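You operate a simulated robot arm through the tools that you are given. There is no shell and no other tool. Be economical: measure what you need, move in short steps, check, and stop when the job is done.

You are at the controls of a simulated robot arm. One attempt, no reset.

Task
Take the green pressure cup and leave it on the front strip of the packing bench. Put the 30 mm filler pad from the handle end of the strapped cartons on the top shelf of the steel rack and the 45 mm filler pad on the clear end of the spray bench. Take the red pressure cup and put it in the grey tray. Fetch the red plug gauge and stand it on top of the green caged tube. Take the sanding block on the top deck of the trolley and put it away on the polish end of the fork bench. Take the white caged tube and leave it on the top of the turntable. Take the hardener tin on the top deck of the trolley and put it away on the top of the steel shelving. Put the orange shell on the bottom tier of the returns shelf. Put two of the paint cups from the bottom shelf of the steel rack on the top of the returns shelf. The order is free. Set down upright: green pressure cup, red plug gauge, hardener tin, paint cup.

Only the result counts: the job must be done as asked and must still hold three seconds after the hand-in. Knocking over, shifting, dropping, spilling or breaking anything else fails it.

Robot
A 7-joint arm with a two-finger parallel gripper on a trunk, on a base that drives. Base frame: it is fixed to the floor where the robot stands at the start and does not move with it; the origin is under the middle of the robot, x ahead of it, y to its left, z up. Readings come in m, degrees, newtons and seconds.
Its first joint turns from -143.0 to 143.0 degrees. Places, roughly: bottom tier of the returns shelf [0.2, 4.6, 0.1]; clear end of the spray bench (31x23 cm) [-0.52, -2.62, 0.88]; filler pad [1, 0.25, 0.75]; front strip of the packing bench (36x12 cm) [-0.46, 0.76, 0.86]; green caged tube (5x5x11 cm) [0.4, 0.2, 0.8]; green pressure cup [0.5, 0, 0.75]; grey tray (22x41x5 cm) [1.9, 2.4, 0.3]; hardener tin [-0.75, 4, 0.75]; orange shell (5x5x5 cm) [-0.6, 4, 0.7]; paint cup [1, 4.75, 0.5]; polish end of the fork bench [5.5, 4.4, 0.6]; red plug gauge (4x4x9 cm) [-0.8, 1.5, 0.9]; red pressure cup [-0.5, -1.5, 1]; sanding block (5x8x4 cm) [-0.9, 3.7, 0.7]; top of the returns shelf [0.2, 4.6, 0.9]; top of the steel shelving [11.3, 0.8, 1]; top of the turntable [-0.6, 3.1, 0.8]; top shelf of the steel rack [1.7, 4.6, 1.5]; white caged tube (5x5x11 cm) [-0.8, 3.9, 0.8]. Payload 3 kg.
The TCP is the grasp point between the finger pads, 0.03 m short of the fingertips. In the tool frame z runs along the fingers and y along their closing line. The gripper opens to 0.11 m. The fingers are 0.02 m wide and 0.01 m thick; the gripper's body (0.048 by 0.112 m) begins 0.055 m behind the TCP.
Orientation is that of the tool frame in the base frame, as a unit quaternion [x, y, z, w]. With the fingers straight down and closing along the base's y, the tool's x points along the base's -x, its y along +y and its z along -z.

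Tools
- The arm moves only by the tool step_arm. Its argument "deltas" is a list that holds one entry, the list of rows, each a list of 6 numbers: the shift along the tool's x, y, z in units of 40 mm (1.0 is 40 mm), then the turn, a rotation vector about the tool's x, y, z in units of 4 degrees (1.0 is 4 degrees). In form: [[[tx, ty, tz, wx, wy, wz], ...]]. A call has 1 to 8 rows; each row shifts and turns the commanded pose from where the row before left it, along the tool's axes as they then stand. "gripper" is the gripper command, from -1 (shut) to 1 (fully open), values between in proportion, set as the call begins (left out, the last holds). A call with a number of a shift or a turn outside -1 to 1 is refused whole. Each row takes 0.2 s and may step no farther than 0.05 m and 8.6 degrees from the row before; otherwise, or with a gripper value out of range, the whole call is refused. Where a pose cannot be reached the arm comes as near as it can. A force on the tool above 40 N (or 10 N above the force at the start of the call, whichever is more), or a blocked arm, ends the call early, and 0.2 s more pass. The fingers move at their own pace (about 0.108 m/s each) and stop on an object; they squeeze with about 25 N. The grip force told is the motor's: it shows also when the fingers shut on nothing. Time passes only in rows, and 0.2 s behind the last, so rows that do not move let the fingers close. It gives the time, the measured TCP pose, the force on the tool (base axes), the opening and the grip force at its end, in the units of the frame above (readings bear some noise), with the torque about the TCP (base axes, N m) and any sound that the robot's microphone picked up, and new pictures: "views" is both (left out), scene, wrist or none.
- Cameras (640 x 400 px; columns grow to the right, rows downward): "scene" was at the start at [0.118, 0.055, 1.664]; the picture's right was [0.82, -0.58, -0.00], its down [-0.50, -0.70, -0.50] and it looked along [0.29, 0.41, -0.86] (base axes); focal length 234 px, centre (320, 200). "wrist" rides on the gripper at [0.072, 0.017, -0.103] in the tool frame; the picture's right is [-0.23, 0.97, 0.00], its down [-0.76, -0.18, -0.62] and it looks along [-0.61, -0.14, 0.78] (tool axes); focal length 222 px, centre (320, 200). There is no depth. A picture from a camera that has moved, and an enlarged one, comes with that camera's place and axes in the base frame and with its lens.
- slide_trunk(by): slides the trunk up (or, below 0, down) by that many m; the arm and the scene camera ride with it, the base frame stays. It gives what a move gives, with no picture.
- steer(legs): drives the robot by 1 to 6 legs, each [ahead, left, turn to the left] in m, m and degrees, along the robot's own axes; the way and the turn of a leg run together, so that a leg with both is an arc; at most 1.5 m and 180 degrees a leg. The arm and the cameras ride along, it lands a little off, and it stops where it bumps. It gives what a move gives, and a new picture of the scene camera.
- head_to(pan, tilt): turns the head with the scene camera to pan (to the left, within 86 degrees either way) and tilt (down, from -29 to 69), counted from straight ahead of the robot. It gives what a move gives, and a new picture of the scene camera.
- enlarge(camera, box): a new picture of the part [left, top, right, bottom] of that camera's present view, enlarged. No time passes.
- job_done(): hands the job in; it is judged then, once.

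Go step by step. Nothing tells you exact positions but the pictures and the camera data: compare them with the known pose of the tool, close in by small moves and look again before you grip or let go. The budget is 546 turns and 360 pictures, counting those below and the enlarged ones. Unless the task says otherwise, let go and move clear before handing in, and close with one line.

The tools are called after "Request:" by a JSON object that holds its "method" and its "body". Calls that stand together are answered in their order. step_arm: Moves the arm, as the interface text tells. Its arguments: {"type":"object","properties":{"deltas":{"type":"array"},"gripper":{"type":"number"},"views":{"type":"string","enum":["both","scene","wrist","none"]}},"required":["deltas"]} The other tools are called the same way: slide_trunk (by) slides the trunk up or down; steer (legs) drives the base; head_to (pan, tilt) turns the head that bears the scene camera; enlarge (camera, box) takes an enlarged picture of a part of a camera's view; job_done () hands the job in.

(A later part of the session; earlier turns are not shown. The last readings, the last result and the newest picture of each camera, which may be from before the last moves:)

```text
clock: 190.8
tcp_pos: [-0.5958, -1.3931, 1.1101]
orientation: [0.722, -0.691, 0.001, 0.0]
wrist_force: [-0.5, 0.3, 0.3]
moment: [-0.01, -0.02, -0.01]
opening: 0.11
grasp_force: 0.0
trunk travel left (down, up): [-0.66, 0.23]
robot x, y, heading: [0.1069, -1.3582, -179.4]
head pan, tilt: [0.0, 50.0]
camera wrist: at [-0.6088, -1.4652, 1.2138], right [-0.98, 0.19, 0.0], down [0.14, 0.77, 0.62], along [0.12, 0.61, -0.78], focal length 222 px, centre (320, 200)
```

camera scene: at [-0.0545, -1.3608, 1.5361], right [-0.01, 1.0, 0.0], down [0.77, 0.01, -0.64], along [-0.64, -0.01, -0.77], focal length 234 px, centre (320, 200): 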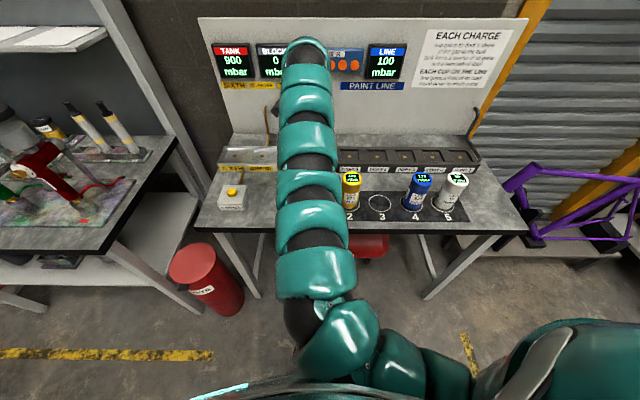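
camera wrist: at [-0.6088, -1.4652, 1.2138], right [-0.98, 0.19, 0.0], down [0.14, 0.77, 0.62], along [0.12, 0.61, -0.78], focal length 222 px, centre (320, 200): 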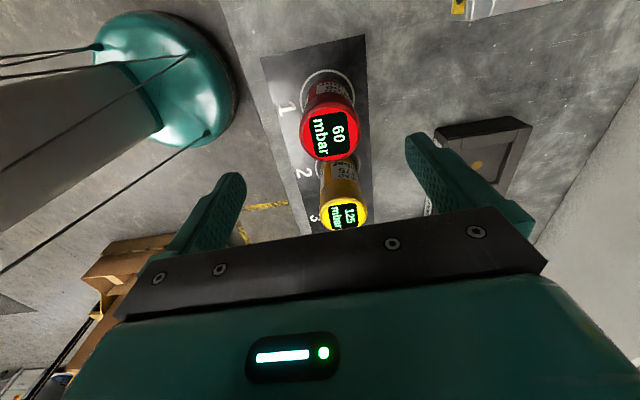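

Request:
{"method": "step_arm", "body": {"deltas": [[[-0.22, 0.12, 0.5, 0, 0, 0], [0, 0, 0.8, 0, 0, 0], [0, 0, 0.8, 0, 0, 0], [0, 0, 0.8, 0, 0, 0], [0, 0, 0.5, 0, 0, 0], [0, 0, 0, 0, 0, 0]]], "views": "wrist"}}

```text
clock: 192.2
tcp_pos: [-0.599, -1.3847, 0.9738]
orientation: [0.722, -0.692, 0.002, 0.0]
wrist_force: [-0.2, 0.4, -0.2]
moment: [-0.01, 0.02, -0.04]
opening: 0.1097
grasp_force: 0.0
trunk travel left (down, up): [-0.66, 0.23]
robot x, y, heading: [0.107, -1.3599, -179.6]
head pan, tilt: [0.0, 50.0]
camera wrist: at [-0.6132, -1.4573, 1.0778], right [-0.98, 0.19, 0.0], down [0.14, 0.77, 0.62], along [0.12, 0.61, -0.78], focal length 222 px, centre (320, 200)
```

wrist: 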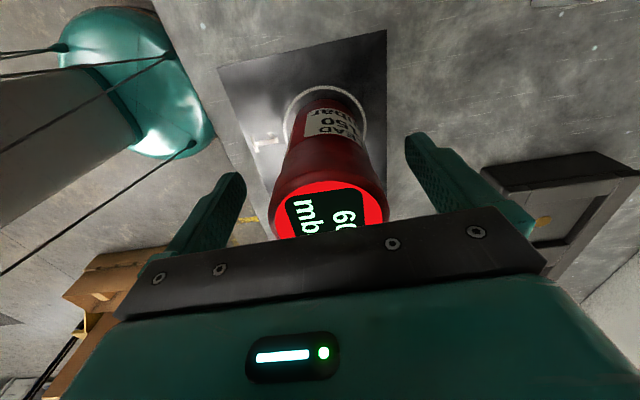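

Request:
{"method": "step_arm", "body": {"deltas": [[[0, 0, 0.12, 0, 0, 0], [0, 0, 0, 0, 0, 0]]], "views": "none"}}

Request:
{"method": "step_arm", "body": {"deltas": [[[0, 0, 0, 0, 0, 0], [0, 0, 0, 0, 0, 0], [0, 0, 0, 0, 0, 0], [0, 0, 0, 0, 0, 0]]], "gripper": -1, "views": "none"}}

Request:
{"method": "step_arm", "body": {"deltas": [[[0, 0, -0.05, 0, 0, 0], [0, 0, -0.08, 0, 0, 0], [0, 0, -0.12, 0, 0, 0], [0, 0, -0.15, 0, 0, 0], [0, 0, -0.15, 0, 0, 0], [0, 0, -0.1, 0, 0, 0]]], "views": "wrist"}}

```text
clock: 192.8
tcp_pos: [-0.6, -1.3847, 0.9707]
orientation: [0.722, -0.692, 0.001, 0.0]
wrist_force: [-0.1, 0.1, -0.3]
moment: [-0.01, 0.0, 0.0]
opening: 0.1101
grasp_force: 0.1
trunk travel left (down, up): [-0.66, 0.23]
robot x, y, heading: [0.1072, -1.3579, -179.6]
head pan, tilt: [0.0, 50.0]
```

```text
clock: 193.8
tcp_pos: [-0.5998, -1.3845, 0.9712]
orientation: [0.722, -0.692, 0.0, 0.0]
wrist_force: [-6.1, 0.2, 4.9]
moment: [0.05, 0.26, 0.04]
opening: 0.0645
grasp_force: 24.7
trunk travel left (down, up): [-0.66, 0.23]
robot x, y, heading: [0.1039, -1.3631, -179.7]
head pan, tilt: [0.0, 50.0]
```

```text
clock: 195.2
tcp_pos: [-0.5996, -1.385, 0.9958]
orientation: [0.722, -0.692, 0.001, -0.001]
wrist_force: [-0.5, -0.9, -6.3]
moment: [-0.06, -0.02, 0.0]
opening: 0.0645
grasp_force: 25.0
trunk travel left (down, up): [-0.66, 0.23]
robot x, y, heading: [0.1059, -1.3584, -179.3]
head pan, tilt: [0.0, 50.0]
camera wrist: at [-0.6132, -1.457, 1.0988], right [-0.98, 0.19, 0.0], down [0.14, 0.77, 0.62], along [0.12, 0.61, -0.78], focal length 222 px, centre (320, 200)
```

wrist: 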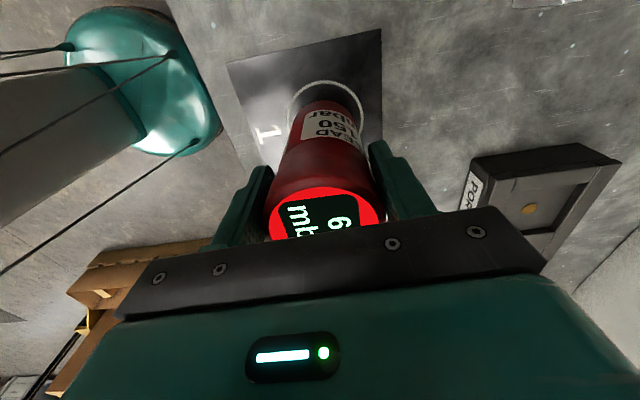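

The red cup is up. Raising gently, then driving back around the cartons; the grey tray is on the lower shelf of the long table, so later I'll go in with the trunk fully lowered.

Request:
{"method": "step_arm", "body": {"deltas": [[[0, 0, -0.15, 0, 0, 0], [0, 0, -0.25, 0, 0, 0], [0, 0, -0.3, 0, 0, 0], [0, 0, -0.3, 0, 0, 0], [0, 0, -0.3, 0, 0, 0], [0, 0, -0.3, 0, 0, 0], [0, 0, -0.25, 0, 0, 0], [0, 0, -0.15, 0, 0, 0]]], "views": "none"}}

Request:
{"method": "slide_trunk", "body": {"by": 0.2}}

Request:
{"method": "steer", "body": {"legs": [[-0.4, 0, 0], [0, 0, 90], [0, 0, 90]]}}

```text
clock: 197.0
tcp_pos: [-0.5991, -1.3832, 1.0748]
orientation: [0.722, -0.692, 0.001, -0.001]
wrist_force: [0.2, 0.6, -6.6]
moment: [-0.05, -0.02, 0.01]
opening: 0.0646
grasp_force: 24.8
trunk travel left (down, up): [-0.66, 0.23]
robot x, y, heading: [0.1056, -1.3584, -179.5]
head pan, tilt: [0.0, 50.0]
```

```text
clock: 199.2
tcp_pos: [-0.5996, -1.385, 1.275]
orientation: [0.722, -0.692, 0.001, 0.0]
wrist_force: [0.2, -0.2, -6.5]
moment: [-0.05, -0.01, 0.01]
opening: 0.0644
grasp_force: 25.1
trunk travel left (down, up): [-0.86, 0.03]
robot x, y, heading: [0.1039, -1.3593, -179.3]
head pan, tilt: [0.0, 50.0]
```

```text
clock: 209.3
tcp_pos: [1.2191, -1.3591, 1.2746]
orientation: [0.704, 0.711, -0.001, -0.001]
wrist_force: [0.7, 0.1, -6.4]
moment: [0.07, 0.03, -0.02]
opening: 0.0641
grasp_force: 24.9
trunk travel left (down, up): [-0.86, 0.03]
robot x, y, heading: [0.514, -1.359, -1.5]
head pan, tilt: [0.0, 50.0]
camera scene: at [0.6685, -1.3611, 1.7362], right [-0.03, -1.0, 0.0], down [-0.77, 0.02, -0.64], along [0.64, -0.02, -0.77], focal length 234 px, centre (320, 200)
```

scene: 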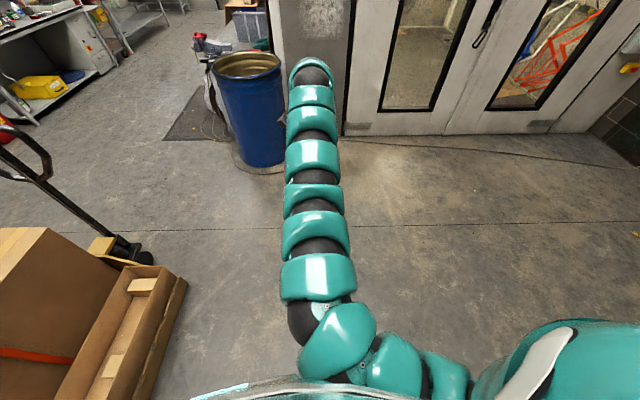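

Request:
{"method": "steer", "body": {"legs": [[-0.53, 0, 1.5], [0, 1.2, 0], [0, 1.3, 0]]}}

Request:
{"method": "steer", "body": {"legs": [[0.5, 0, 0], [0, 0, 90], [0, -1.35, 0]]}}

```text
clock: 224.2
tcp_pos: [0.6959, 1.1642, 1.2738]
orientation: [0.699, 0.715, -0.001, -0.001]
wrist_force: [-0.2, 0.4, -6.4]
moment: [0.06, -0.02, 0.0]
opening: 0.0642
grasp_force: 24.7
trunk travel left (down, up): [-0.86, 0.03]
robot x, y, heading: [-0.0109, 1.1548, -0.6]
head pan, tilt: [0.0, 50.0]
camera scene: at [0.1472, 1.1529, 1.7362], right [-0.01, -1.0, 0.0], down [-0.77, 0.01, -0.64], along [0.64, -0.01, -0.77], focal length 234 px, centre (320, 200)
```

scene: 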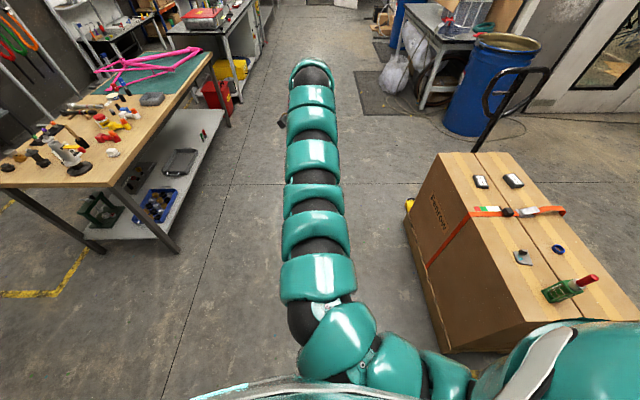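

```text
clock: 237.4
tcp_pos: [1.7967, 1.8955, 1.2733]
orientation: [-0.034, 0.999, -0.002, 0.0]
wrist_force: [0.2, -0.3, -7.0]
moment: [0.01, 0.05, -0.04]
opening: 0.0643
grasp_force: 25.1
trunk travel left (down, up): [-0.86, 0.03]
robot x, y, heading: [1.8379, 1.1909, 92.1]
head pan, tilt: [0.0, 50.0]
camera scene: at [1.8322, 1.3497, 1.7362], right [1.0, 0.04, 0.0], down [0.03, -0.77, -0.64], along [-0.02, 0.64, -0.77], focal length 234 px, centre (320, 200)
```

scene: 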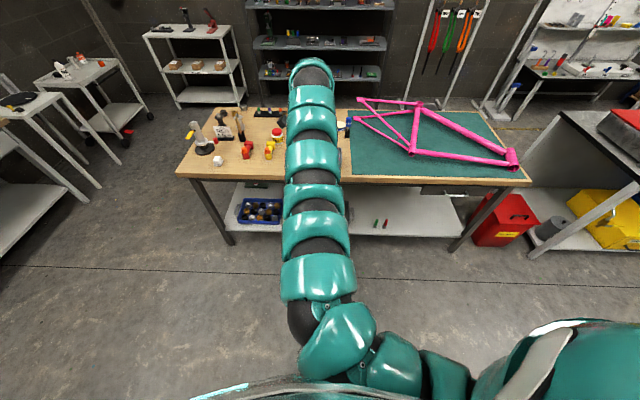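

The tray is behind my arm, between the blue bin and the pens. Squaring up and lowering the trunk.

Request:
{"method": "steer", "body": {"legs": [[-0.05, 0, -2.1]]}}

Request:
{"method": "slide_trunk", "body": {"by": -0.5}}

Request:
{"method": "head_to", "body": {"pan": 0, "tilt": 35}}

```text
clock: 238.3
tcp_pos: [1.8233, 1.8445, 1.2762]
orientation: [-0.017, 1.0, -0.001, -0.001]
wrist_force: [0.4, -1.5, -5.6]
moment: [0.02, 0.03, -0.01]
opening: 0.0641
grasp_force: 25.0
trunk travel left (down, up): [-0.86, 0.03]
robot x, y, heading: [1.8386, 1.1413, 90.0]
head pan, tilt: [0.0, 50.0]
camera scene: at [1.839, 1.2962, 1.7365], right [1.0, 0.0, 0.0], down [0.0, -0.77, -0.64], along [0.0, 0.64, -0.77], focal length 234 px, centre (320, 200)
```

scene: 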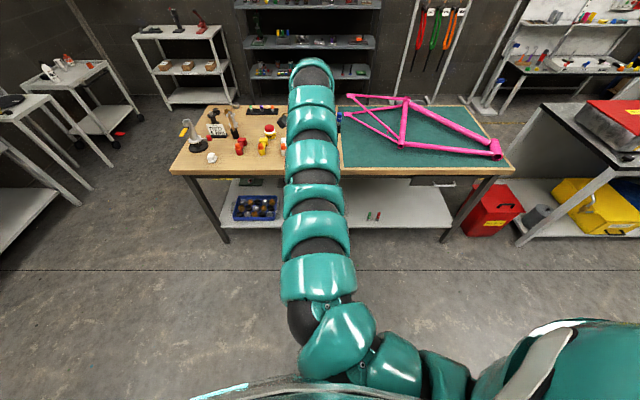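

```text
refused: -0.5 is not a number from -0.4 to 0.4
```

```text
clock: 239.1
tcp_pos: [1.8228, 1.8457, 1.2724]
orientation: [-0.016, 1.0, -0.002, 0.001]
wrist_force: [-0.2, 0.2, -6.4]
moment: [-0.03, 0.07, 0.01]
opening: 0.0643
grasp_force: 25.1
trunk travel left (down, up): [-0.86, 0.03]
robot x, y, heading: [1.8427, 1.143, 89.8]
head pan, tilt: [0.0, 35.0]
camera scene: at [1.8384, 1.3112, 1.7577], right [1.0, 0.0, 0.0], down [0.0, -0.58, -0.82], along [0.0, 0.82, -0.58], focal length 234 px, centre (320, 200)
```

scene: 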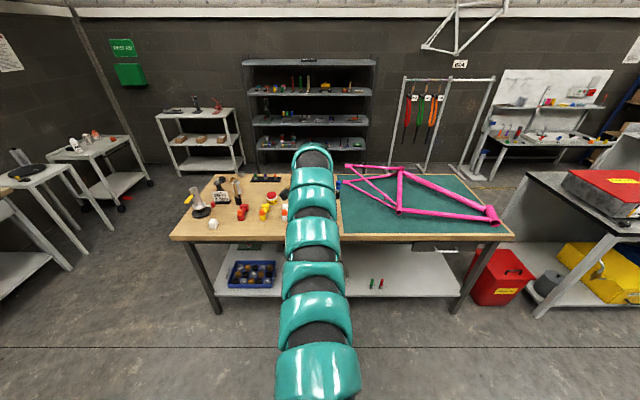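

Request:
{"method": "slide_trunk", "body": {"by": -0.4}}

Request:
{"method": "slide_trunk", "body": {"by": -0.38}}

Request:
{"method": "head_to", "body": {"pan": 0, "tilt": 30}}

Request:
{"method": "step_arm", "body": {"deltas": [[[0, 0, 0, 0, 0, 0]]], "views": "wrist"}}

```text
clock: 242.9
tcp_pos: [1.8223, 1.8451, 0.874]
orientation: [-0.017, 1.0, -0.001, -0.001]
wrist_force: [0.0, 0.1, -7.0]
moment: [-0.01, 0.07, 0.01]
opening: 0.0641
grasp_force: 25.0
trunk travel left (down, up): [-0.46, 0.43]
robot x, y, heading: [1.8365, 1.1385, 89.6]
head pan, tilt: [0.0, 35.0]
```

```text
clock: 246.6
tcp_pos: [1.8234, 1.8449, 0.4939]
orientation: [-0.017, 1.0, -0.001, 0.0]
wrist_force: [-0.7, 0.4, -6.3]
moment: [-0.02, 0.07, 0.01]
opening: 0.0645
grasp_force: 24.5
trunk travel left (down, up): [-0.08, 0.81]
robot x, y, heading: [1.8393, 1.1388, 89.9]
head pan, tilt: [0.0, 35.0]
```

```text
clock: 247.3
tcp_pos: [1.8222, 1.845, 0.4938]
orientation: [-0.016, 1.0, -0.001, 0.0]
wrist_force: [-0.6, -0.1, -5.8]
moment: [0.01, 0.03, -0.04]
opening: 0.064
grasp_force: 24.9
trunk travel left (down, up): [-0.08, 0.81]
robot x, y, heading: [1.8378, 1.1395, 90.0]
head pan, tilt: [0.0, 30.0]
camera scene: at [1.8385, 1.3119, 0.9857], right [1.0, 0.0, 0.0], down [0.0, -0.5, -0.87], along [0.0, 0.87, -0.5], focal length 234 px, centre (320, 200)
```

scene: 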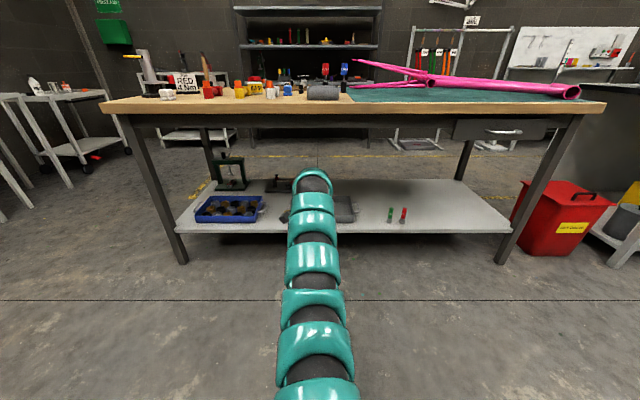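

```text
clock: 247.7
tcp_pos: [1.8227, 1.8449, 0.4933]
orientation: [-0.016, 1.0, -0.001, 0.0]
wrist_force: [-0.6, -0.3, -6.0]
moment: [0.01, 0.07, 0.01]
opening: 0.0641
grasp_force: 25.0
trunk travel left (down, up): [-0.08, 0.81]
robot x, y, heading: [1.8381, 1.1401, 89.9]
head pan, tilt: [0.0, 30.0]
camera wrist: at [1.7498, 1.8611, 0.5979], right [0.2, 0.98, 0.0], down [0.77, -0.15, 0.62], along [0.61, -0.12, -0.78], focal length 222 px, centre (320, 200)
```

wrist: 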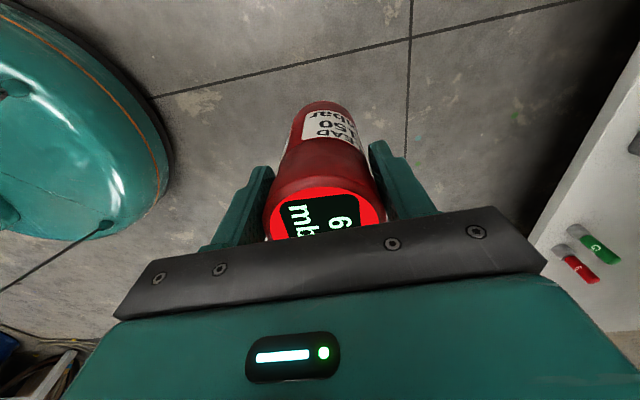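

The tray lies at about x 1.63–2.03, y 2.38, and the arm will fit under the table top (underside about 0.80). Lowering a little, then driving in slowly.

Request:
{"method": "slide_trunk", "body": {"by": -0.05}}

Request:
{"method": "steer", "body": {"legs": [[0.25, 0, 0]]}}

Request:
{"method": "enlarge", "body": {"camera": "wrist", "box": [0, 0, 640, 400]}}

```text
clock: 248.6
tcp_pos: [1.8217, 1.8456, 0.4442]
orientation: [-0.016, 1.0, -0.002, -0.001]
wrist_force: [0.1, 0.1, -7.0]
moment: [0.0, 0.05, -0.01]
opening: 0.0642
grasp_force: 25.1
trunk travel left (down, up): [-0.03, 0.86]
robot x, y, heading: [1.8439, 1.1411, 90.1]
head pan, tilt: [0.0, 30.0]
```

```text
clock: 250.4
tcp_pos: [1.829, 2.0925, 0.4443]
orientation: [-0.012, 1.0, -0.001, 0.0]
wrist_force: [0.5, 0.4, -7.3]
moment: [-0.02, 0.06, -0.01]
opening: 0.0642
grasp_force: 25.1
trunk travel left (down, up): [-0.03, 0.86]
robot x, y, heading: [1.8391, 1.3888, 89.6]
head pan, tilt: [0.0, 30.0]
camera scene: at [1.8411, 1.5584, 0.9357], right [1.0, -0.01, 0.0], down [0.0, -0.5, -0.87], along [0.01, 0.87, -0.5], focal length 234 px, centre (320, 200)
```

scene: 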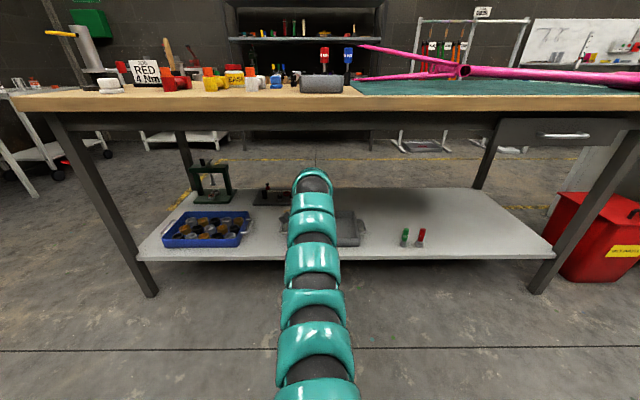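

```text
1.00 times, centred on (320, 200) of wrist (not enlarged: the box is as wide or as high as the picture)
camera zoom: at [1.7567, 2.1083, 0.548], right [0.2, 0.98, 0.0], down [0.77, -0.16, 0.62], along [0.61, -0.13, -0.78], focal length 222 px, centre (320, 200)
```

zoom: 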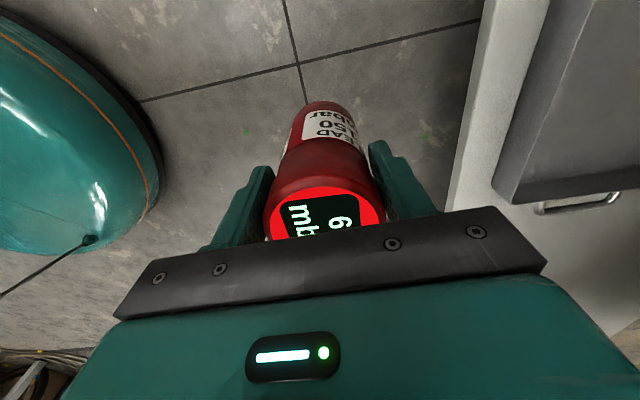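

The tray's front rim is at y≈2.29 and its right end at x≈1.97. Continuing in.

Request:
{"method": "steer", "body": {"legs": [[0.3, 0.025, 0]]}}

Request:
{"method": "enlarge", "body": {"camera": "wrist", "box": [0, 0, 640, 400]}}

```text
clock: 252.4
tcp_pos: [1.8059, 2.3923, 0.4455]
orientation: [-0.014, 1.0, 0.0, 0.0]
wrist_force: [-0.5, 0.0, -6.6]
moment: [-0.01, 0.06, -0.03]
opening: 0.0642
grasp_force: 25.2
trunk travel left (down, up): [-0.03, 0.86]
robot x, y, heading: [1.8188, 1.6836, 89.6]
head pan, tilt: [0.0, 30.0]
camera scene: at [1.8181, 1.8592, 0.9357], right [1.0, -0.01, 0.0], down [0.0, -0.5, -0.87], along [0.01, 0.87, -0.5], focal length 234 px, centre (320, 200)
```

scene: 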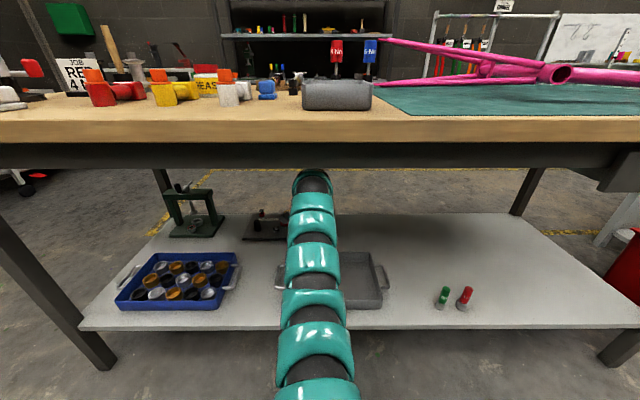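

```text
1.00 times, centred on (320, 200) of wrist (not enlarged: the box is as wide or as high as the picture)
camera zoom: at [1.7322, 2.4088, 0.5479], right [0.2, 0.98, 0.0], down [0.77, -0.15, 0.62], along [0.61, -0.13, -0.78], focal length 222 px, centre (320, 200)
```

zoom: 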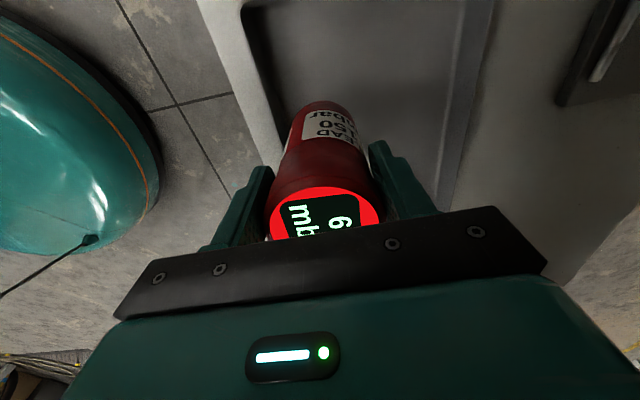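

Over the tray. Nudging 2.5 cm deeper and lowering to contact.

Request:
{"method": "step_arm", "body": {"deltas": [[[0, 0.3, 0, 0, 0, 0], [0, 0.3, 0, 0, 0, 0], [0, 0, 0.2, 0, 0, 0], [0, 0, 0.3, 0, 0, 0], [0, 0, 0.3, 0, 0, 0], [0, 0, 0.3, 0, 0, 0], [0, 0, 0.2, 0, 0, 0]]], "views": "wrist"}}

```text
clock: 254.0
tcp_pos: [1.8036, 2.416, 0.3904]
orientation: [-0.013, 1.0, -0.002, -0.001]
wrist_force: [-0.3, 0.0, -7.1]
moment: [-0.02, 0.06, 0.0]
opening: 0.0643
grasp_force: 24.8
trunk travel left (down, up): [-0.03, 0.86]
robot x, y, heading: [1.8154, 1.6886, 89.8]
head pan, tilt: [0.0, 30.0]
camera wrist: at [1.7315, 2.4331, 0.4955], right [0.2, 0.98, 0.0], down [0.77, -0.15, 0.62], along [0.61, -0.13, -0.78], focal length 222 px, centre (320, 200)
```

wrist: 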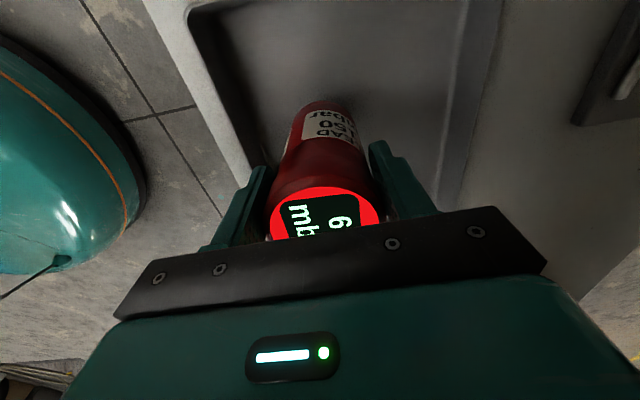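

Request:
{"method": "step_arm", "body": {"deltas": [[[0, 0.3, 0, 0, 0, 0], [0, 0, 0.1, 0, 0, 0], [0, 0, 0.1, 0, 0, 0]]], "views": "none"}}

Request:
{"method": "step_arm", "body": {"deltas": [[[0, 0, 0.08, 0, 0, 0]]], "views": "none"}}

Request:
{"method": "step_arm", "body": {"deltas": [[[0, 0, 0.08, 0, 0, 0]]], "views": "none"}}

```text
clock: 254.8
tcp_pos: [1.804, 2.4304, 0.3843]
orientation: [-0.015, 1.0, -0.001, 0.0]
wrist_force: [-0.4, 0.2, -6.8]
moment: [0.0, 0.04, -0.01]
opening: 0.0643
grasp_force: 24.8
trunk travel left (down, up): [-0.03, 0.86]
robot x, y, heading: [1.8161, 1.6892, 89.9]
head pan, tilt: [0.0, 30.0]
```

```text
clock: 255.2
tcp_pos: [1.8043, 2.4287, 0.3818]
orientation: [-0.014, 1.0, -0.001, -0.001]
wrist_force: [0.1, 0.1, -6.3]
moment: [0.0, 0.05, -0.03]
opening: 0.0642
grasp_force: 24.9
trunk travel left (down, up): [-0.03, 0.86]
robot x, y, heading: [1.8188, 1.6877, 89.5]
head pan, tilt: [0.0, 30.0]
```

```text
clock: 255.6
tcp_pos: [1.8039, 2.4284, 0.3767]
orientation: [-0.014, 1.0, -0.003, -0.001]
wrist_force: [-0.5, -0.5, -6.6]
moment: [0.02, 0.04, -0.01]
opening: 0.0639
grasp_force: 25.5
trunk travel left (down, up): [-0.03, 0.86]
robot x, y, heading: [1.8181, 1.6895, 90.0]
head pan, tilt: [0.0, 30.0]
```

Request:
{"method": "step_arm", "body": {"deltas": [[[0, 0, 0.08, 0, 0, 0]]], "views": "none"}}

Request:
{"method": "step_arm", "body": {"deltas": [[[0, 0, 0.08, 0, 0, 0]]], "views": "none"}}

Request:
{"method": "step_arm", "body": {"deltas": [[[0, 0, 0.06, 0, 0, 0]]], "views": "wrist"}}

```text
clock: 256.0
tcp_pos: [1.8037, 2.4294, 0.3734]
orientation: [-0.014, 1.0, -0.002, 0.0]
wrist_force: [-0.2, -0.6, -6.1]
moment: [-0.01, 0.09, -0.01]
opening: 0.0642
grasp_force: 25.5
trunk travel left (down, up): [-0.03, 0.86]
robot x, y, heading: [1.8175, 1.686, 89.5]
head pan, tilt: [0.0, 30.0]
```

```text
clock: 256.4
tcp_pos: [1.8035, 2.43, 0.371]
orientation: [-0.014, 1.0, -0.001, 0.0]
wrist_force: [0.0, -0.8, -6.3]
moment: [0.01, 0.1, 0.03]
opening: 0.0643
grasp_force: 25.6
trunk travel left (down, up): [-0.03, 0.86]
robot x, y, heading: [1.8143, 1.6866, 89.6]
head pan, tilt: [0.0, 30.0]
```

```text
clock: 256.8
tcp_pos: [1.8031, 2.4288, 0.3679]
orientation: [-0.014, 1.0, -0.001, 0.0]
wrist_force: [-0.3, -0.6, -6.1]
moment: [0.0, 0.06, -0.01]
opening: 0.0644
grasp_force: 25.1
trunk travel left (down, up): [-0.03, 0.86]
robot x, y, heading: [1.819, 1.6881, 89.6]
head pan, tilt: [0.0, 30.0]
camera wrist: at [1.731, 2.4448, 0.4719], right [0.2, 0.98, 0.0], down [0.77, -0.15, 0.62], along [0.61, -0.13, -0.78], focal length 222 px, centre (320, 200)
```

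wrist: 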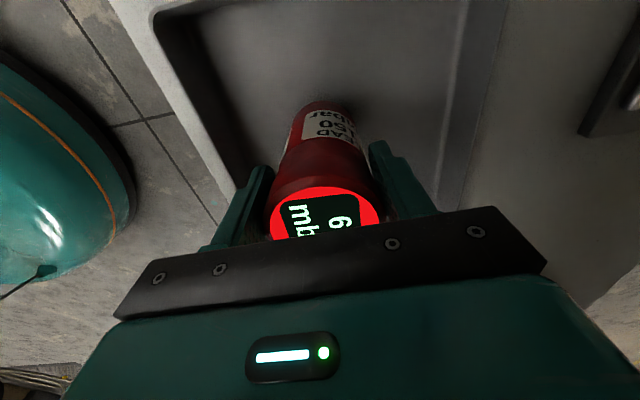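

Request:
{"method": "step_arm", "body": {"deltas": [[[0, 0, 0.08, 0, 0, 0]]], "views": "none"}}

Request:
{"method": "step_arm", "body": {"deltas": [[[0, 0, 0.08, 0, 0, 0]]], "views": "none"}}

Request:
{"method": "step_arm", "body": {"deltas": [[[0, 0, 0.08, 0, 0, 0]]], "views": "none"}}

```text
clock: 257.2
tcp_pos: [1.8029, 2.4291, 0.3661]
orientation: [-0.013, 1.0, -0.001, -0.001]
wrist_force: [-0.4, 0.3, -6.3]
moment: [-0.02, 0.06, 0.01]
opening: 0.0642
grasp_force: 25.2
trunk travel left (down, up): [-0.03, 0.86]
robot x, y, heading: [1.8211, 1.69, 89.3]
head pan, tilt: [0.0, 30.0]
```

```text
clock: 257.6
tcp_pos: [1.8028, 2.4281, 0.3629]
orientation: [-0.014, 1.0, -0.002, -0.001]
wrist_force: [-0.6, 0.2, -6.6]
moment: [-0.01, 0.07, 0.0]
opening: 0.0642
grasp_force: 24.9
trunk travel left (down, up): [-0.03, 0.86]
robot x, y, heading: [1.8168, 1.6871, 89.4]
head pan, tilt: [0.0, 30.0]
```

```text
clock: 258.0
tcp_pos: [1.804, 2.429, 0.3588]
orientation: [-0.015, 1.0, -0.002, -0.001]
wrist_force: [-0.6, 0.3, -6.1]
moment: [0.02, 0.05, 0.04]
opening: 0.0642
grasp_force: 25.0
trunk travel left (down, up): [-0.03, 0.86]
robot x, y, heading: [1.816, 1.6876, 89.5]
head pan, tilt: [0.0, 30.0]
```

Request:
{"method": "step_arm", "body": {"deltas": [[[0, 0, 0.08, 0, 0, 0]]], "views": "none"}}

Request:
{"method": "step_arm", "body": {"deltas": [[[0, 0, 0.08, 0, 0, 0]]], "views": "none"}}

Request:
{"method": "step_arm", "body": {"deltas": [[[0, 0, 0.08, 0, 0, 0]]], "views": "none"}}

Request:
{"method": "step_arm", "body": {"deltas": [[[0, 0, 0.08, 0, 0, 0]]], "views": "wrist"}}

```text
clock: 258.4
tcp_pos: [1.8044, 2.4289, 0.3555]
orientation: [-0.014, 1.0, -0.001, 0.0]
wrist_force: [1.0, -0.5, -4.2]
moment: [-0.12, 0.01, 0.01]
opening: 0.0644
grasp_force: 25.0
trunk travel left (down, up): [-0.03, 0.86]
robot x, y, heading: [1.8217, 1.6901, 89.6]
head pan, tilt: [0.0, 30.0]
```

```text
clock: 258.8
tcp_pos: [1.8046, 2.4288, 0.3559]
orientation: [-0.013, 1.0, 0.001, -0.001]
wrist_force: [2.0, 2.2, 13.6]
moment: [-0.12, -0.38, 0.1]
opening: 0.0644
grasp_force: 25.0
trunk travel left (down, up): [-0.03, 0.86]
robot x, y, heading: [1.82, 1.6902, 89.8]
head pan, tilt: [0.0, 30.0]
```

```text
clock: 259.2
tcp_pos: [1.8034, 2.4284, 0.3522]
orientation: [-0.014, 1.0, 0.001, -0.001]
wrist_force: [-0.5, 7.5, 17.6]
moment: [0.23, -0.12, 0.12]
opening: 0.0638
grasp_force: 25.0
trunk travel left (down, up): [-0.03, 0.86]
robot x, y, heading: [1.8186, 1.6879, 89.7]
head pan, tilt: [0.0, 30.0]
```

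```text
clock: 259.6
tcp_pos: [1.8038, 2.4275, 0.3476]
orientation: [-0.014, 1.0, -0.001, -0.001]
wrist_force: [0.1, 6.6, 17.2]
moment: [0.12, -0.08, 0.13]
opening: 0.0639
grasp_force: 24.8
trunk travel left (down, up): [-0.03, 0.86]
robot x, y, heading: [1.8163, 1.6851, 89.5]
head pan, tilt: [0.0, 30.0]
camera wrist: at [1.731, 2.4439, 0.4519], right [0.2, 0.98, 0.0], down [0.77, -0.16, 0.62], along [0.61, -0.13, -0.78], focal length 222 px, centre (320, 200)
```

wrist: 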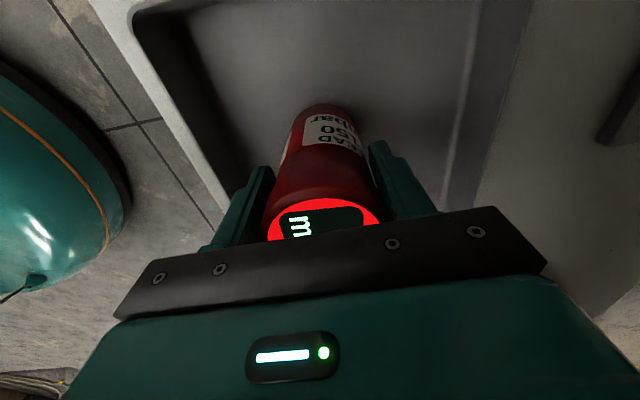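

On the tray floor (contact at 0.355). Releasing and rising straight up a little, then backing out.

Request:
{"method": "step_arm", "body": {"deltas": [[[0, 0, -0.08, 0, 0, 0], [0, 0, 0, 0, 0, 0]]], "views": "none"}}

Request:
{"method": "step_arm", "body": {"deltas": [[[0, 0, 0, 0, 0, 0], [0, 0, 0, 0, 0, 0]]], "gripper": 1, "views": "wrist"}}

```text
clock: 260.2
tcp_pos: [1.8041, 2.4275, 0.3471]
orientation: [-0.014, 1.0, -0.003, 0.0]
wrist_force: [0.3, -0.3, -6.5]
moment: [0.0, 0.03, 0.0]
opening: 0.0641
grasp_force: 25.3
trunk travel left (down, up): [-0.03, 0.86]
robot x, y, heading: [1.8212, 1.6874, 89.4]
head pan, tilt: [0.0, 30.0]
```

```text
clock: 260.8
tcp_pos: [1.8032, 2.4295, 0.3492]
orientation: [-0.014, 1.0, -0.001, 0.0]
wrist_force: [0.3, -0.2, 0.6]
moment: [-0.04, 0.02, 0.03]
opening: 0.1101
grasp_force: 0.0
trunk travel left (down, up): [-0.03, 0.86]
robot x, y, heading: [1.8174, 1.6863, 89.2]
head pan, tilt: [0.0, 30.0]
camera wrist: at [1.7305, 2.4442, 0.4538], right [0.2, 0.98, 0.0], down [0.77, -0.16, 0.62], along [0.61, -0.13, -0.78], focal length 222 px, centre (320, 200)
```

wrist: 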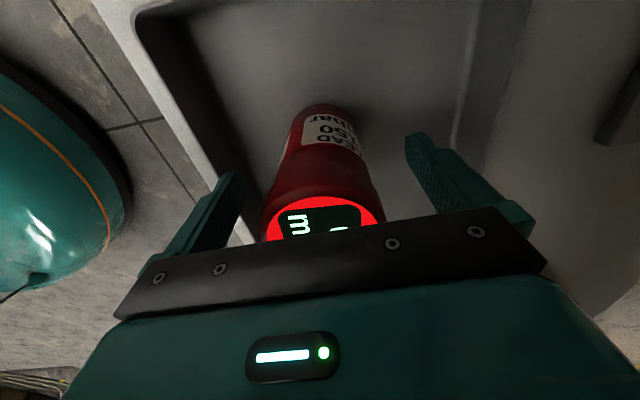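

Request:
{"method": "step_arm", "body": {"deltas": [[[0, 0, -0.3, 0, 0, 0], [0, 0, -0.6, 0, 0, 0], [0, 0, -0.6, 0, 0, 0], [0, 0, -0.6, 0, 0, 0], [0, 0, -0.6, 0, 0, 0]]], "views": "wrist"}}

Request:
{"method": "steer", "body": {"legs": [[-0.6, 0, 0]]}}

```text
clock: 262.0
tcp_pos: [1.8032, 2.4287, 0.4586]
orientation: [-0.014, 1.0, -0.001, 0.0]
wrist_force: [0.0, 0.6, -0.7]
moment: [-0.02, 0.01, 0.02]
opening: 0.11
grasp_force: 0.1
trunk travel left (down, up): [-0.03, 0.86]
robot x, y, heading: [1.8182, 1.6854, 89.1]
head pan, tilt: [0.0, 30.0]
camera wrist: at [1.7303, 2.4435, 0.5631], right [0.2, 0.98, 0.0], down [0.77, -0.16, 0.62], along [0.61, -0.13, -0.78], focal length 222 px, centre (320, 200)
```

wrist: 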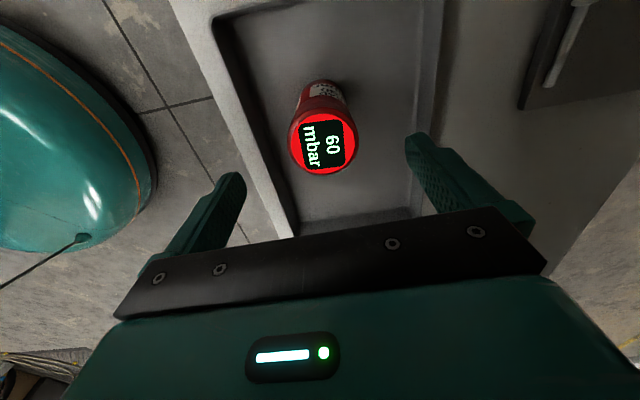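

```text
clock: 265.4
tcp_pos: [1.7949, 1.8244, 0.4598]
orientation: [-0.017, 1.0, -0.002, -0.001]
wrist_force: [-0.1, 0.3, 0.4]
moment: [-0.02, 0.02, 0.03]
opening: 0.1101
grasp_force: 0.1
trunk travel left (down, up): [-0.03, 0.86]
robot x, y, heading: [1.816, 1.0886, 90.1]
head pan, tilt: [0.0, 30.0]
camera scene: at [1.8152, 1.2557, 0.9358], right [1.0, 0.0, 0.0], down [0.0, -0.5, -0.87], along [0.0, 0.87, -0.5], focal length 234 px, centre (320, 200)
```

scene: 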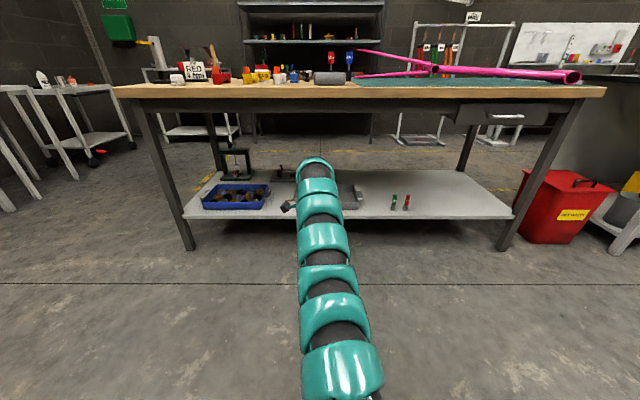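

The red cup stands in the tray. Next the 30 mm pad: raise, go left, and turn to the carton's side again.

Request:
{"method": "slide_trunk", "body": {"by": 0.4}}

Request:
{"method": "slide_trunk", "body": {"by": 0.3}}

Request:
{"method": "steer", "body": {"legs": [[0, 0.83, 0], [0, 0, 90], [0, 0, 90]]}}

Request:
{"method": "head_to", "body": {"pan": 0, "tilt": 55}}

```text
clock: 269.3
tcp_pos: [1.7966, 1.8243, 0.8591]
orientation: [-0.018, 1.0, -0.001, 0.0]
wrist_force: [1.2, -0.3, 0.0]
moment: [-0.02, 0.03, 0.01]
opening: 0.1097
grasp_force: 0.1
trunk travel left (down, up): [-0.43, 0.46]
robot x, y, heading: [1.8182, 1.0853, 90.0]
head pan, tilt: [0.0, 30.0]
```

```text
clock: 272.3
tcp_pos: [1.7964, 1.8244, 1.1588]
orientation: [-0.018, 1.0, -0.002, 0.0]
wrist_force: [-0.7, 0.6, 0.2]
moment: [0.03, 0.01, 0.02]
opening: 0.1099
grasp_force: 0.1
trunk travel left (down, up): [-0.73, 0.16]
robot x, y, heading: [1.8152, 1.0855, 90.1]
head pan, tilt: [0.0, 30.0]
```

```text
clock: 284.2
tcp_pos: [0.9922, 0.3383, 1.159]
orientation: [1.0, -0.001, 0.0, -0.001]
wrist_force: [-1.0, 0.1, 0.1]
moment: [0.03, 0.0, 0.01]
opening: 0.1098
grasp_force: 0.1
trunk travel left (down, up): [-0.73, 0.16]
robot x, y, heading: [1.0011, 1.0812, -92.0]
head pan, tilt: [0.0, 30.0]
camera scene: at [0.9919, 0.9082, 1.6358], right [-1.0, 0.04, 0.0], down [0.02, 0.5, -0.87], along [-0.03, -0.87, -0.5], focal length 234 px, centre (320, 200)
```

scene: 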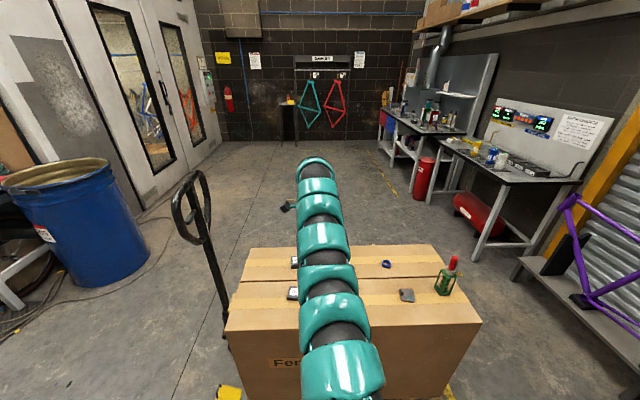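

```text
clock: 285.1
tcp_pos: [0.9916, 0.3375, 1.1582]
orientation: [1.0, -0.001, 0.001, -0.001]
wrist_force: [-0.2, 0.5, -0.6]
moment: [0.01, 0.0, 0.01]
opening: 0.1099
grasp_force: 0.2
trunk travel left (down, up): [-0.73, 0.16]
robot x, y, heading: [0.9959, 1.076, -92.1]
head pan, tilt: [0.0, 55.0]
camera scene: at [0.9923, 0.9265, 1.5998], right [-1.0, 0.04, 0.0], down [0.03, 0.82, -0.57], along [-0.02, -0.57, -0.82], focal length 234 px, centre (320, 200)
```

scene: 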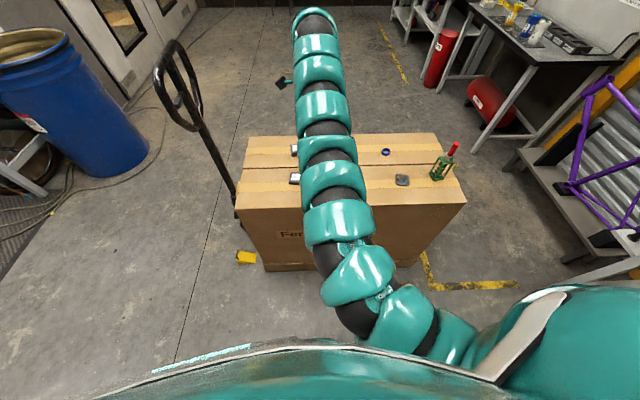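

Request:
{"method": "steer", "body": {"legs": [[0.27, 0.06, 2]]}}

Request:
{"method": "slide_trunk", "body": {"by": -0.17}}

Request:
{"method": "step_arm", "body": {"deltas": [[[0, 0, 0, 0, 0, 0]]], "views": "wrist"}}

```text
clock: 287.0
tcp_pos: [1.0732, 0.0677, 1.1578]
orientation: [1.0, 0.017, 0.0, -0.002]
wrist_force: [-1.0, 0.5, 0.2]
moment: [-0.01, 0.0, 0.0]
opening: 0.11
grasp_force: 0.0
trunk travel left (down, up): [-0.73, 0.16]
robot x, y, heading: [1.0537, 0.8087, -89.9]
head pan, tilt: [0.0, 55.0]
camera scene: at [1.0526, 0.6557, 1.5996], right [-1.0, 0.0, 0.0], down [0.0, 0.82, -0.57], along [0.0, -0.57, -0.82], focal length 234 px, centre (320, 200)
```

scene: 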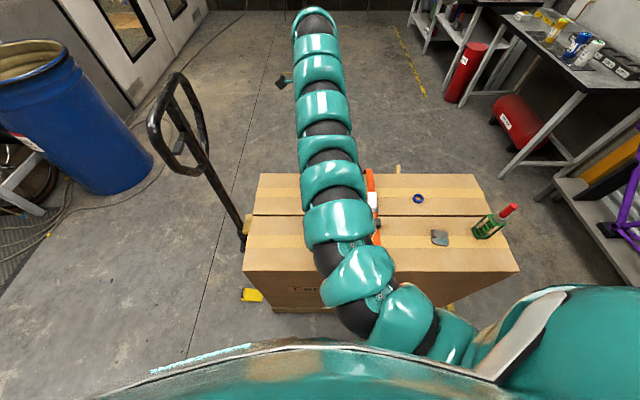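

```text
clock: 288.9
tcp_pos: [1.0737, 0.0696, 0.989]
orientation: [1.0, 0.018, 0.001, -0.001]
wrist_force: [0.9, -0.2, 0.9]
moment: [0.01, -0.02, 0.03]
opening: 0.1102
grasp_force: 0.0
trunk travel left (down, up): [-0.56, 0.33]
robot x, y, heading: [1.0532, 0.8104, -89.9]
head pan, tilt: [0.0, 55.0]
```

```text
clock: 289.3
tcp_pos: [1.0735, 0.0684, 0.9894]
orientation: [1.0, 0.017, 0.0, -0.001]
wrist_force: [0.5, -0.7, -0.6]
moment: [-0.02, -0.01, -0.01]
opening: 0.1099
grasp_force: 0.1
trunk travel left (down, up): [-0.56, 0.33]
robot x, y, heading: [1.053, 0.8125, -89.9]
head pan, tilt: [0.0, 55.0]
camera wrist: at [1.1466, 0.0554, 1.0924], right [-0.19, -0.98, 0.0], down [-0.77, 0.15, 0.62], along [-0.61, 0.12, -0.78], focal length 222 px, centre (320, 200)
```

wrist: 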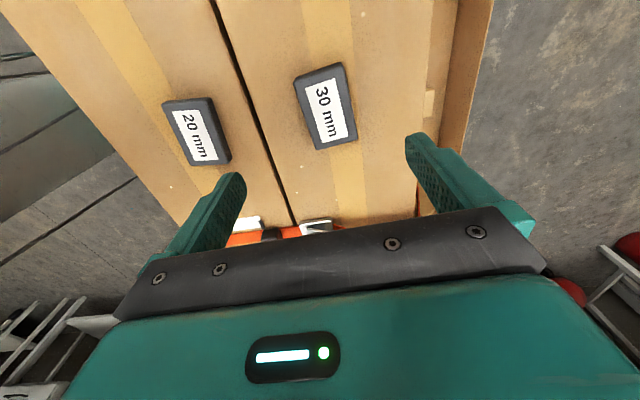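

30 mm pad at (1.068, 0.062). Aligning and descending.

Request:
{"method": "step_arm", "body": {"deltas": [[[-0.14, 0.16, 0.4, 0, 0, -0.75], [0, 0, 0.8, 0, 0, 0], [0, 0, 0.8, 0, 0, 0], [0, 0, 0.8, 0, 0, 0], [0, 0, 0.4, 0, 0, 0], [0, 0, 0, 0, 0, 0]]], "views": "wrist"}}

```text
clock: 290.7
tcp_pos: [1.0688, 0.0623, 0.8611]
orientation: [0.999, 0.045, 0.001, -0.002]
wrist_force: [0.4, 0.2, -0.2]
moment: [-0.01, -0.02, -0.03]
opening: 0.1099
grasp_force: 0.1
trunk travel left (down, up): [-0.56, 0.33]
robot x, y, heading: [1.0537, 0.8087, -89.8]
head pan, tilt: [0.0, 55.0]
camera wrist: at [1.1422, 0.0521, 0.9652], right [-0.14, -0.99, 0.0], down [-0.77, 0.11, 0.62], along [-0.62, 0.09, -0.78], focal length 222 px, centre (320, 200)
```

wrist: 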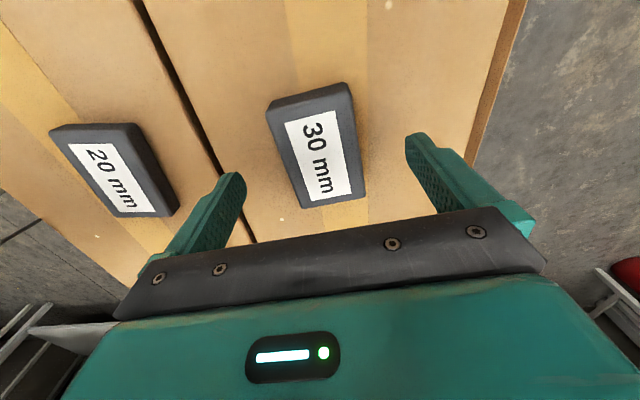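

Request:
{"method": "step_arm", "body": {"deltas": [[[0, 0, 0.5, 0, 0, 0], [0, 0, 0.5, 0, 0, 0], [0, 0, 0, 0, 0, 0]]], "views": "none"}}

Request:
{"method": "step_arm", "body": {"deltas": [[[0, 0, 0, 0, 0, 0], [0, 0, 0, 0, 0, 0], [0, 0, 0, 0, 0, 0]]], "gripper": -1, "views": "none"}}

Request:
{"method": "step_arm", "body": {"deltas": [[[0, 0, -0.1, 0, 0, 0], [0, 0, -0.2, 0, 0, 0], [0, 0, -0.3, 0, 0, 0], [0, 0, -0.3, 0, 0, 0], [0, 0, -0.4, 0, 0, 0], [0, 0, -0.4, 0, 0, 0], [0, 0, -0.3, 0, 0, 0], [0, 0, -0.2, 0, 0, 0]]], "views": "wrist"}}

```text
clock: 291.5
tcp_pos: [1.0688, 0.0625, 0.8208]
orientation: [0.999, 0.043, 0.001, 0.0]
wrist_force: [-0.5, -0.2, -0.1]
moment: [-0.03, 0.0, 0.0]
opening: 0.1101
grasp_force: 0.0
trunk travel left (down, up): [-0.56, 0.33]
robot x, y, heading: [1.0561, 0.8071, -89.9]
head pan, tilt: [0.0, 55.0]
```

```text
clock: 292.3
tcp_pos: [1.0691, 0.0627, 0.8208]
orientation: [0.999, 0.043, 0.0, -0.002]
wrist_force: [0.9, 0.5, 0.3]
moment: [0.03, 0.0, 0.01]
opening: 0.0586
grasp_force: 24.8
trunk travel left (down, up): [-0.56, 0.33]
robot x, y, heading: [1.0523, 0.8093, -89.9]
head pan, tilt: [0.0, 55.0]
```

```text
clock: 294.1
tcp_pos: [1.0671, 0.0613, 0.9109]
orientation: [0.999, 0.043, 0.001, 0.0]
wrist_force: [0.2, 0.1, -0.3]
moment: [-0.01, 0.02, 0.0]
opening: 0.0585
grasp_force: 25.5
trunk travel left (down, up): [-0.56, 0.33]
robot x, y, heading: [1.0567, 0.8089, -89.9]
head pan, tilt: [0.0, 55.0]
camera wrist: at [1.1405, 0.0526, 1.0131], right [-0.14, -0.99, 0.0], down [-0.77, 0.11, 0.62], along [-0.62, 0.09, -0.78], focal length 222 px, centre (320, 200)
```

wrist: 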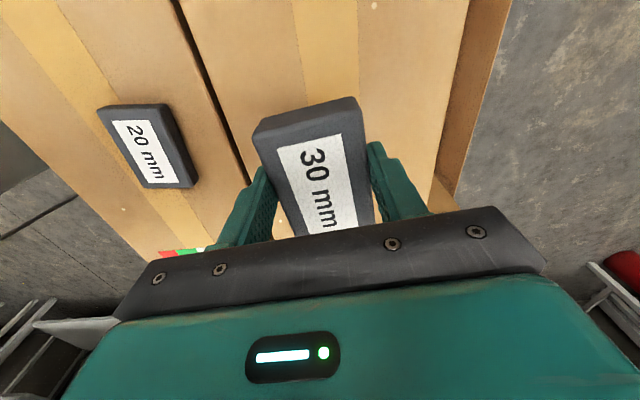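

Got it. The top shelf is about 1.5 m high, so I'll back off and test how high I can hold the tool.

Request:
{"method": "slide_trunk", "body": {"by": 0.33}}

Request:
{"method": "steer", "body": {"legs": [[-0.4, 0, 0], [0, 0, -90], [0, 0, -90]]}}

Request:
{"method": "step_arm", "body": {"deltas": [[[0, 0, -0.8, 0, 0, 0], [0, 0, -0.8, 0, 0, 0], [0, 0, -0.8, 0, 0, 0], [0, 0, -0.8, 0, 0, 0], [0, 0, -0.8, 0, 0, 0], [0, 0, -0.8, 0, 0, 0], [0, 0, -0.8, 0, 0, 0], [0, 0, -0.8, 0, 0, 0]]], "views": "none"}}

```text
clock: 297.4
tcp_pos: [1.0678, 0.063, 1.2399]
orientation: [0.999, 0.043, 0.001, -0.001]
wrist_force: [-0.5, 0.9, -0.5]
moment: [-0.01, 0.04, -0.02]
opening: 0.0585
grasp_force: 24.7
trunk travel left (down, up): [-0.89, 0.0]
robot x, y, heading: [1.0538, 0.8084, -89.9]
head pan, tilt: [0.0, 55.0]
```

```text
clock: 307.5
tcp_pos: [1.0301, 1.9513, 1.24]
orientation: [-0.05, 0.999, -0.001, -0.001]
wrist_force: [-1.2, 0.3, -0.2]
moment: [0.0, 0.01, -0.02]
opening: 0.0586
grasp_force: 24.8
trunk travel left (down, up): [-0.89, 0.0]
robot x, y, heading: [1.0529, 1.2055, 90.7]
head pan, tilt: [0.0, 55.0]
camera scene: at [1.0492, 1.3586, 1.7598], right [1.0, 0.01, 0.0], down [0.01, -0.82, -0.57], along [-0.01, 0.57, -0.82], focal length 234 px, centre (320, 200)
```

scene: 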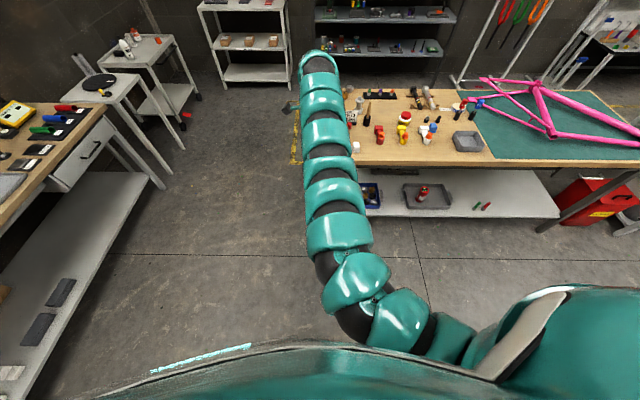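

```text
clock: 309.3
tcp_pos: [1.0275, 1.9624, 1.3849]
orientation: [-0.049, 0.999, -0.001, -0.001]
wrist_force: [0.1, -0.2, -0.2]
moment: [-0.01, 0.01, 0.0]
opening: 0.0586
grasp_force: 25.1
out of reach, approached as far as the arm can: row 5, 6, 7, 8
trunk travel left (down, up): [-0.89, 0.0]
robot x, y, heading: [1.0559, 1.2086, 90.5]
head pan, tilt: [0.0, 55.0]
```

Request:
{"method": "step_arm", "body": {"deltas": [[[0, -0.7, -0.6, 0, 0, 0], [0, -0.7, -0.6, 0, 0, 0], [0, -0.7, -0.6, 0, 0, 0], [0, -0.7, -0.6, 0, 0, 0], [0, -0.7, -0.6, 0, 0, 0], [0, -0.7, -0.6, 0, 0, 0]]], "views": "none"}}

```text
clock: 310.7
tcp_pos: [1.0197, 1.902, 1.3594]
orientation: [-0.05, 0.999, 0.0, -0.001]
wrist_force: [-1.0, -0.1, -0.6]
moment: [-0.03, -0.05, -0.02]
opening: 0.0587
grasp_force: 25.1
out of reach, approached as far as the arm can: row 1, 2, 3, 4, 5, 6
trunk travel left (down, up): [-0.89, 0.0]
robot x, y, heading: [1.0493, 1.2055, 90.6]
head pan, tilt: [0.0, 55.0]
```

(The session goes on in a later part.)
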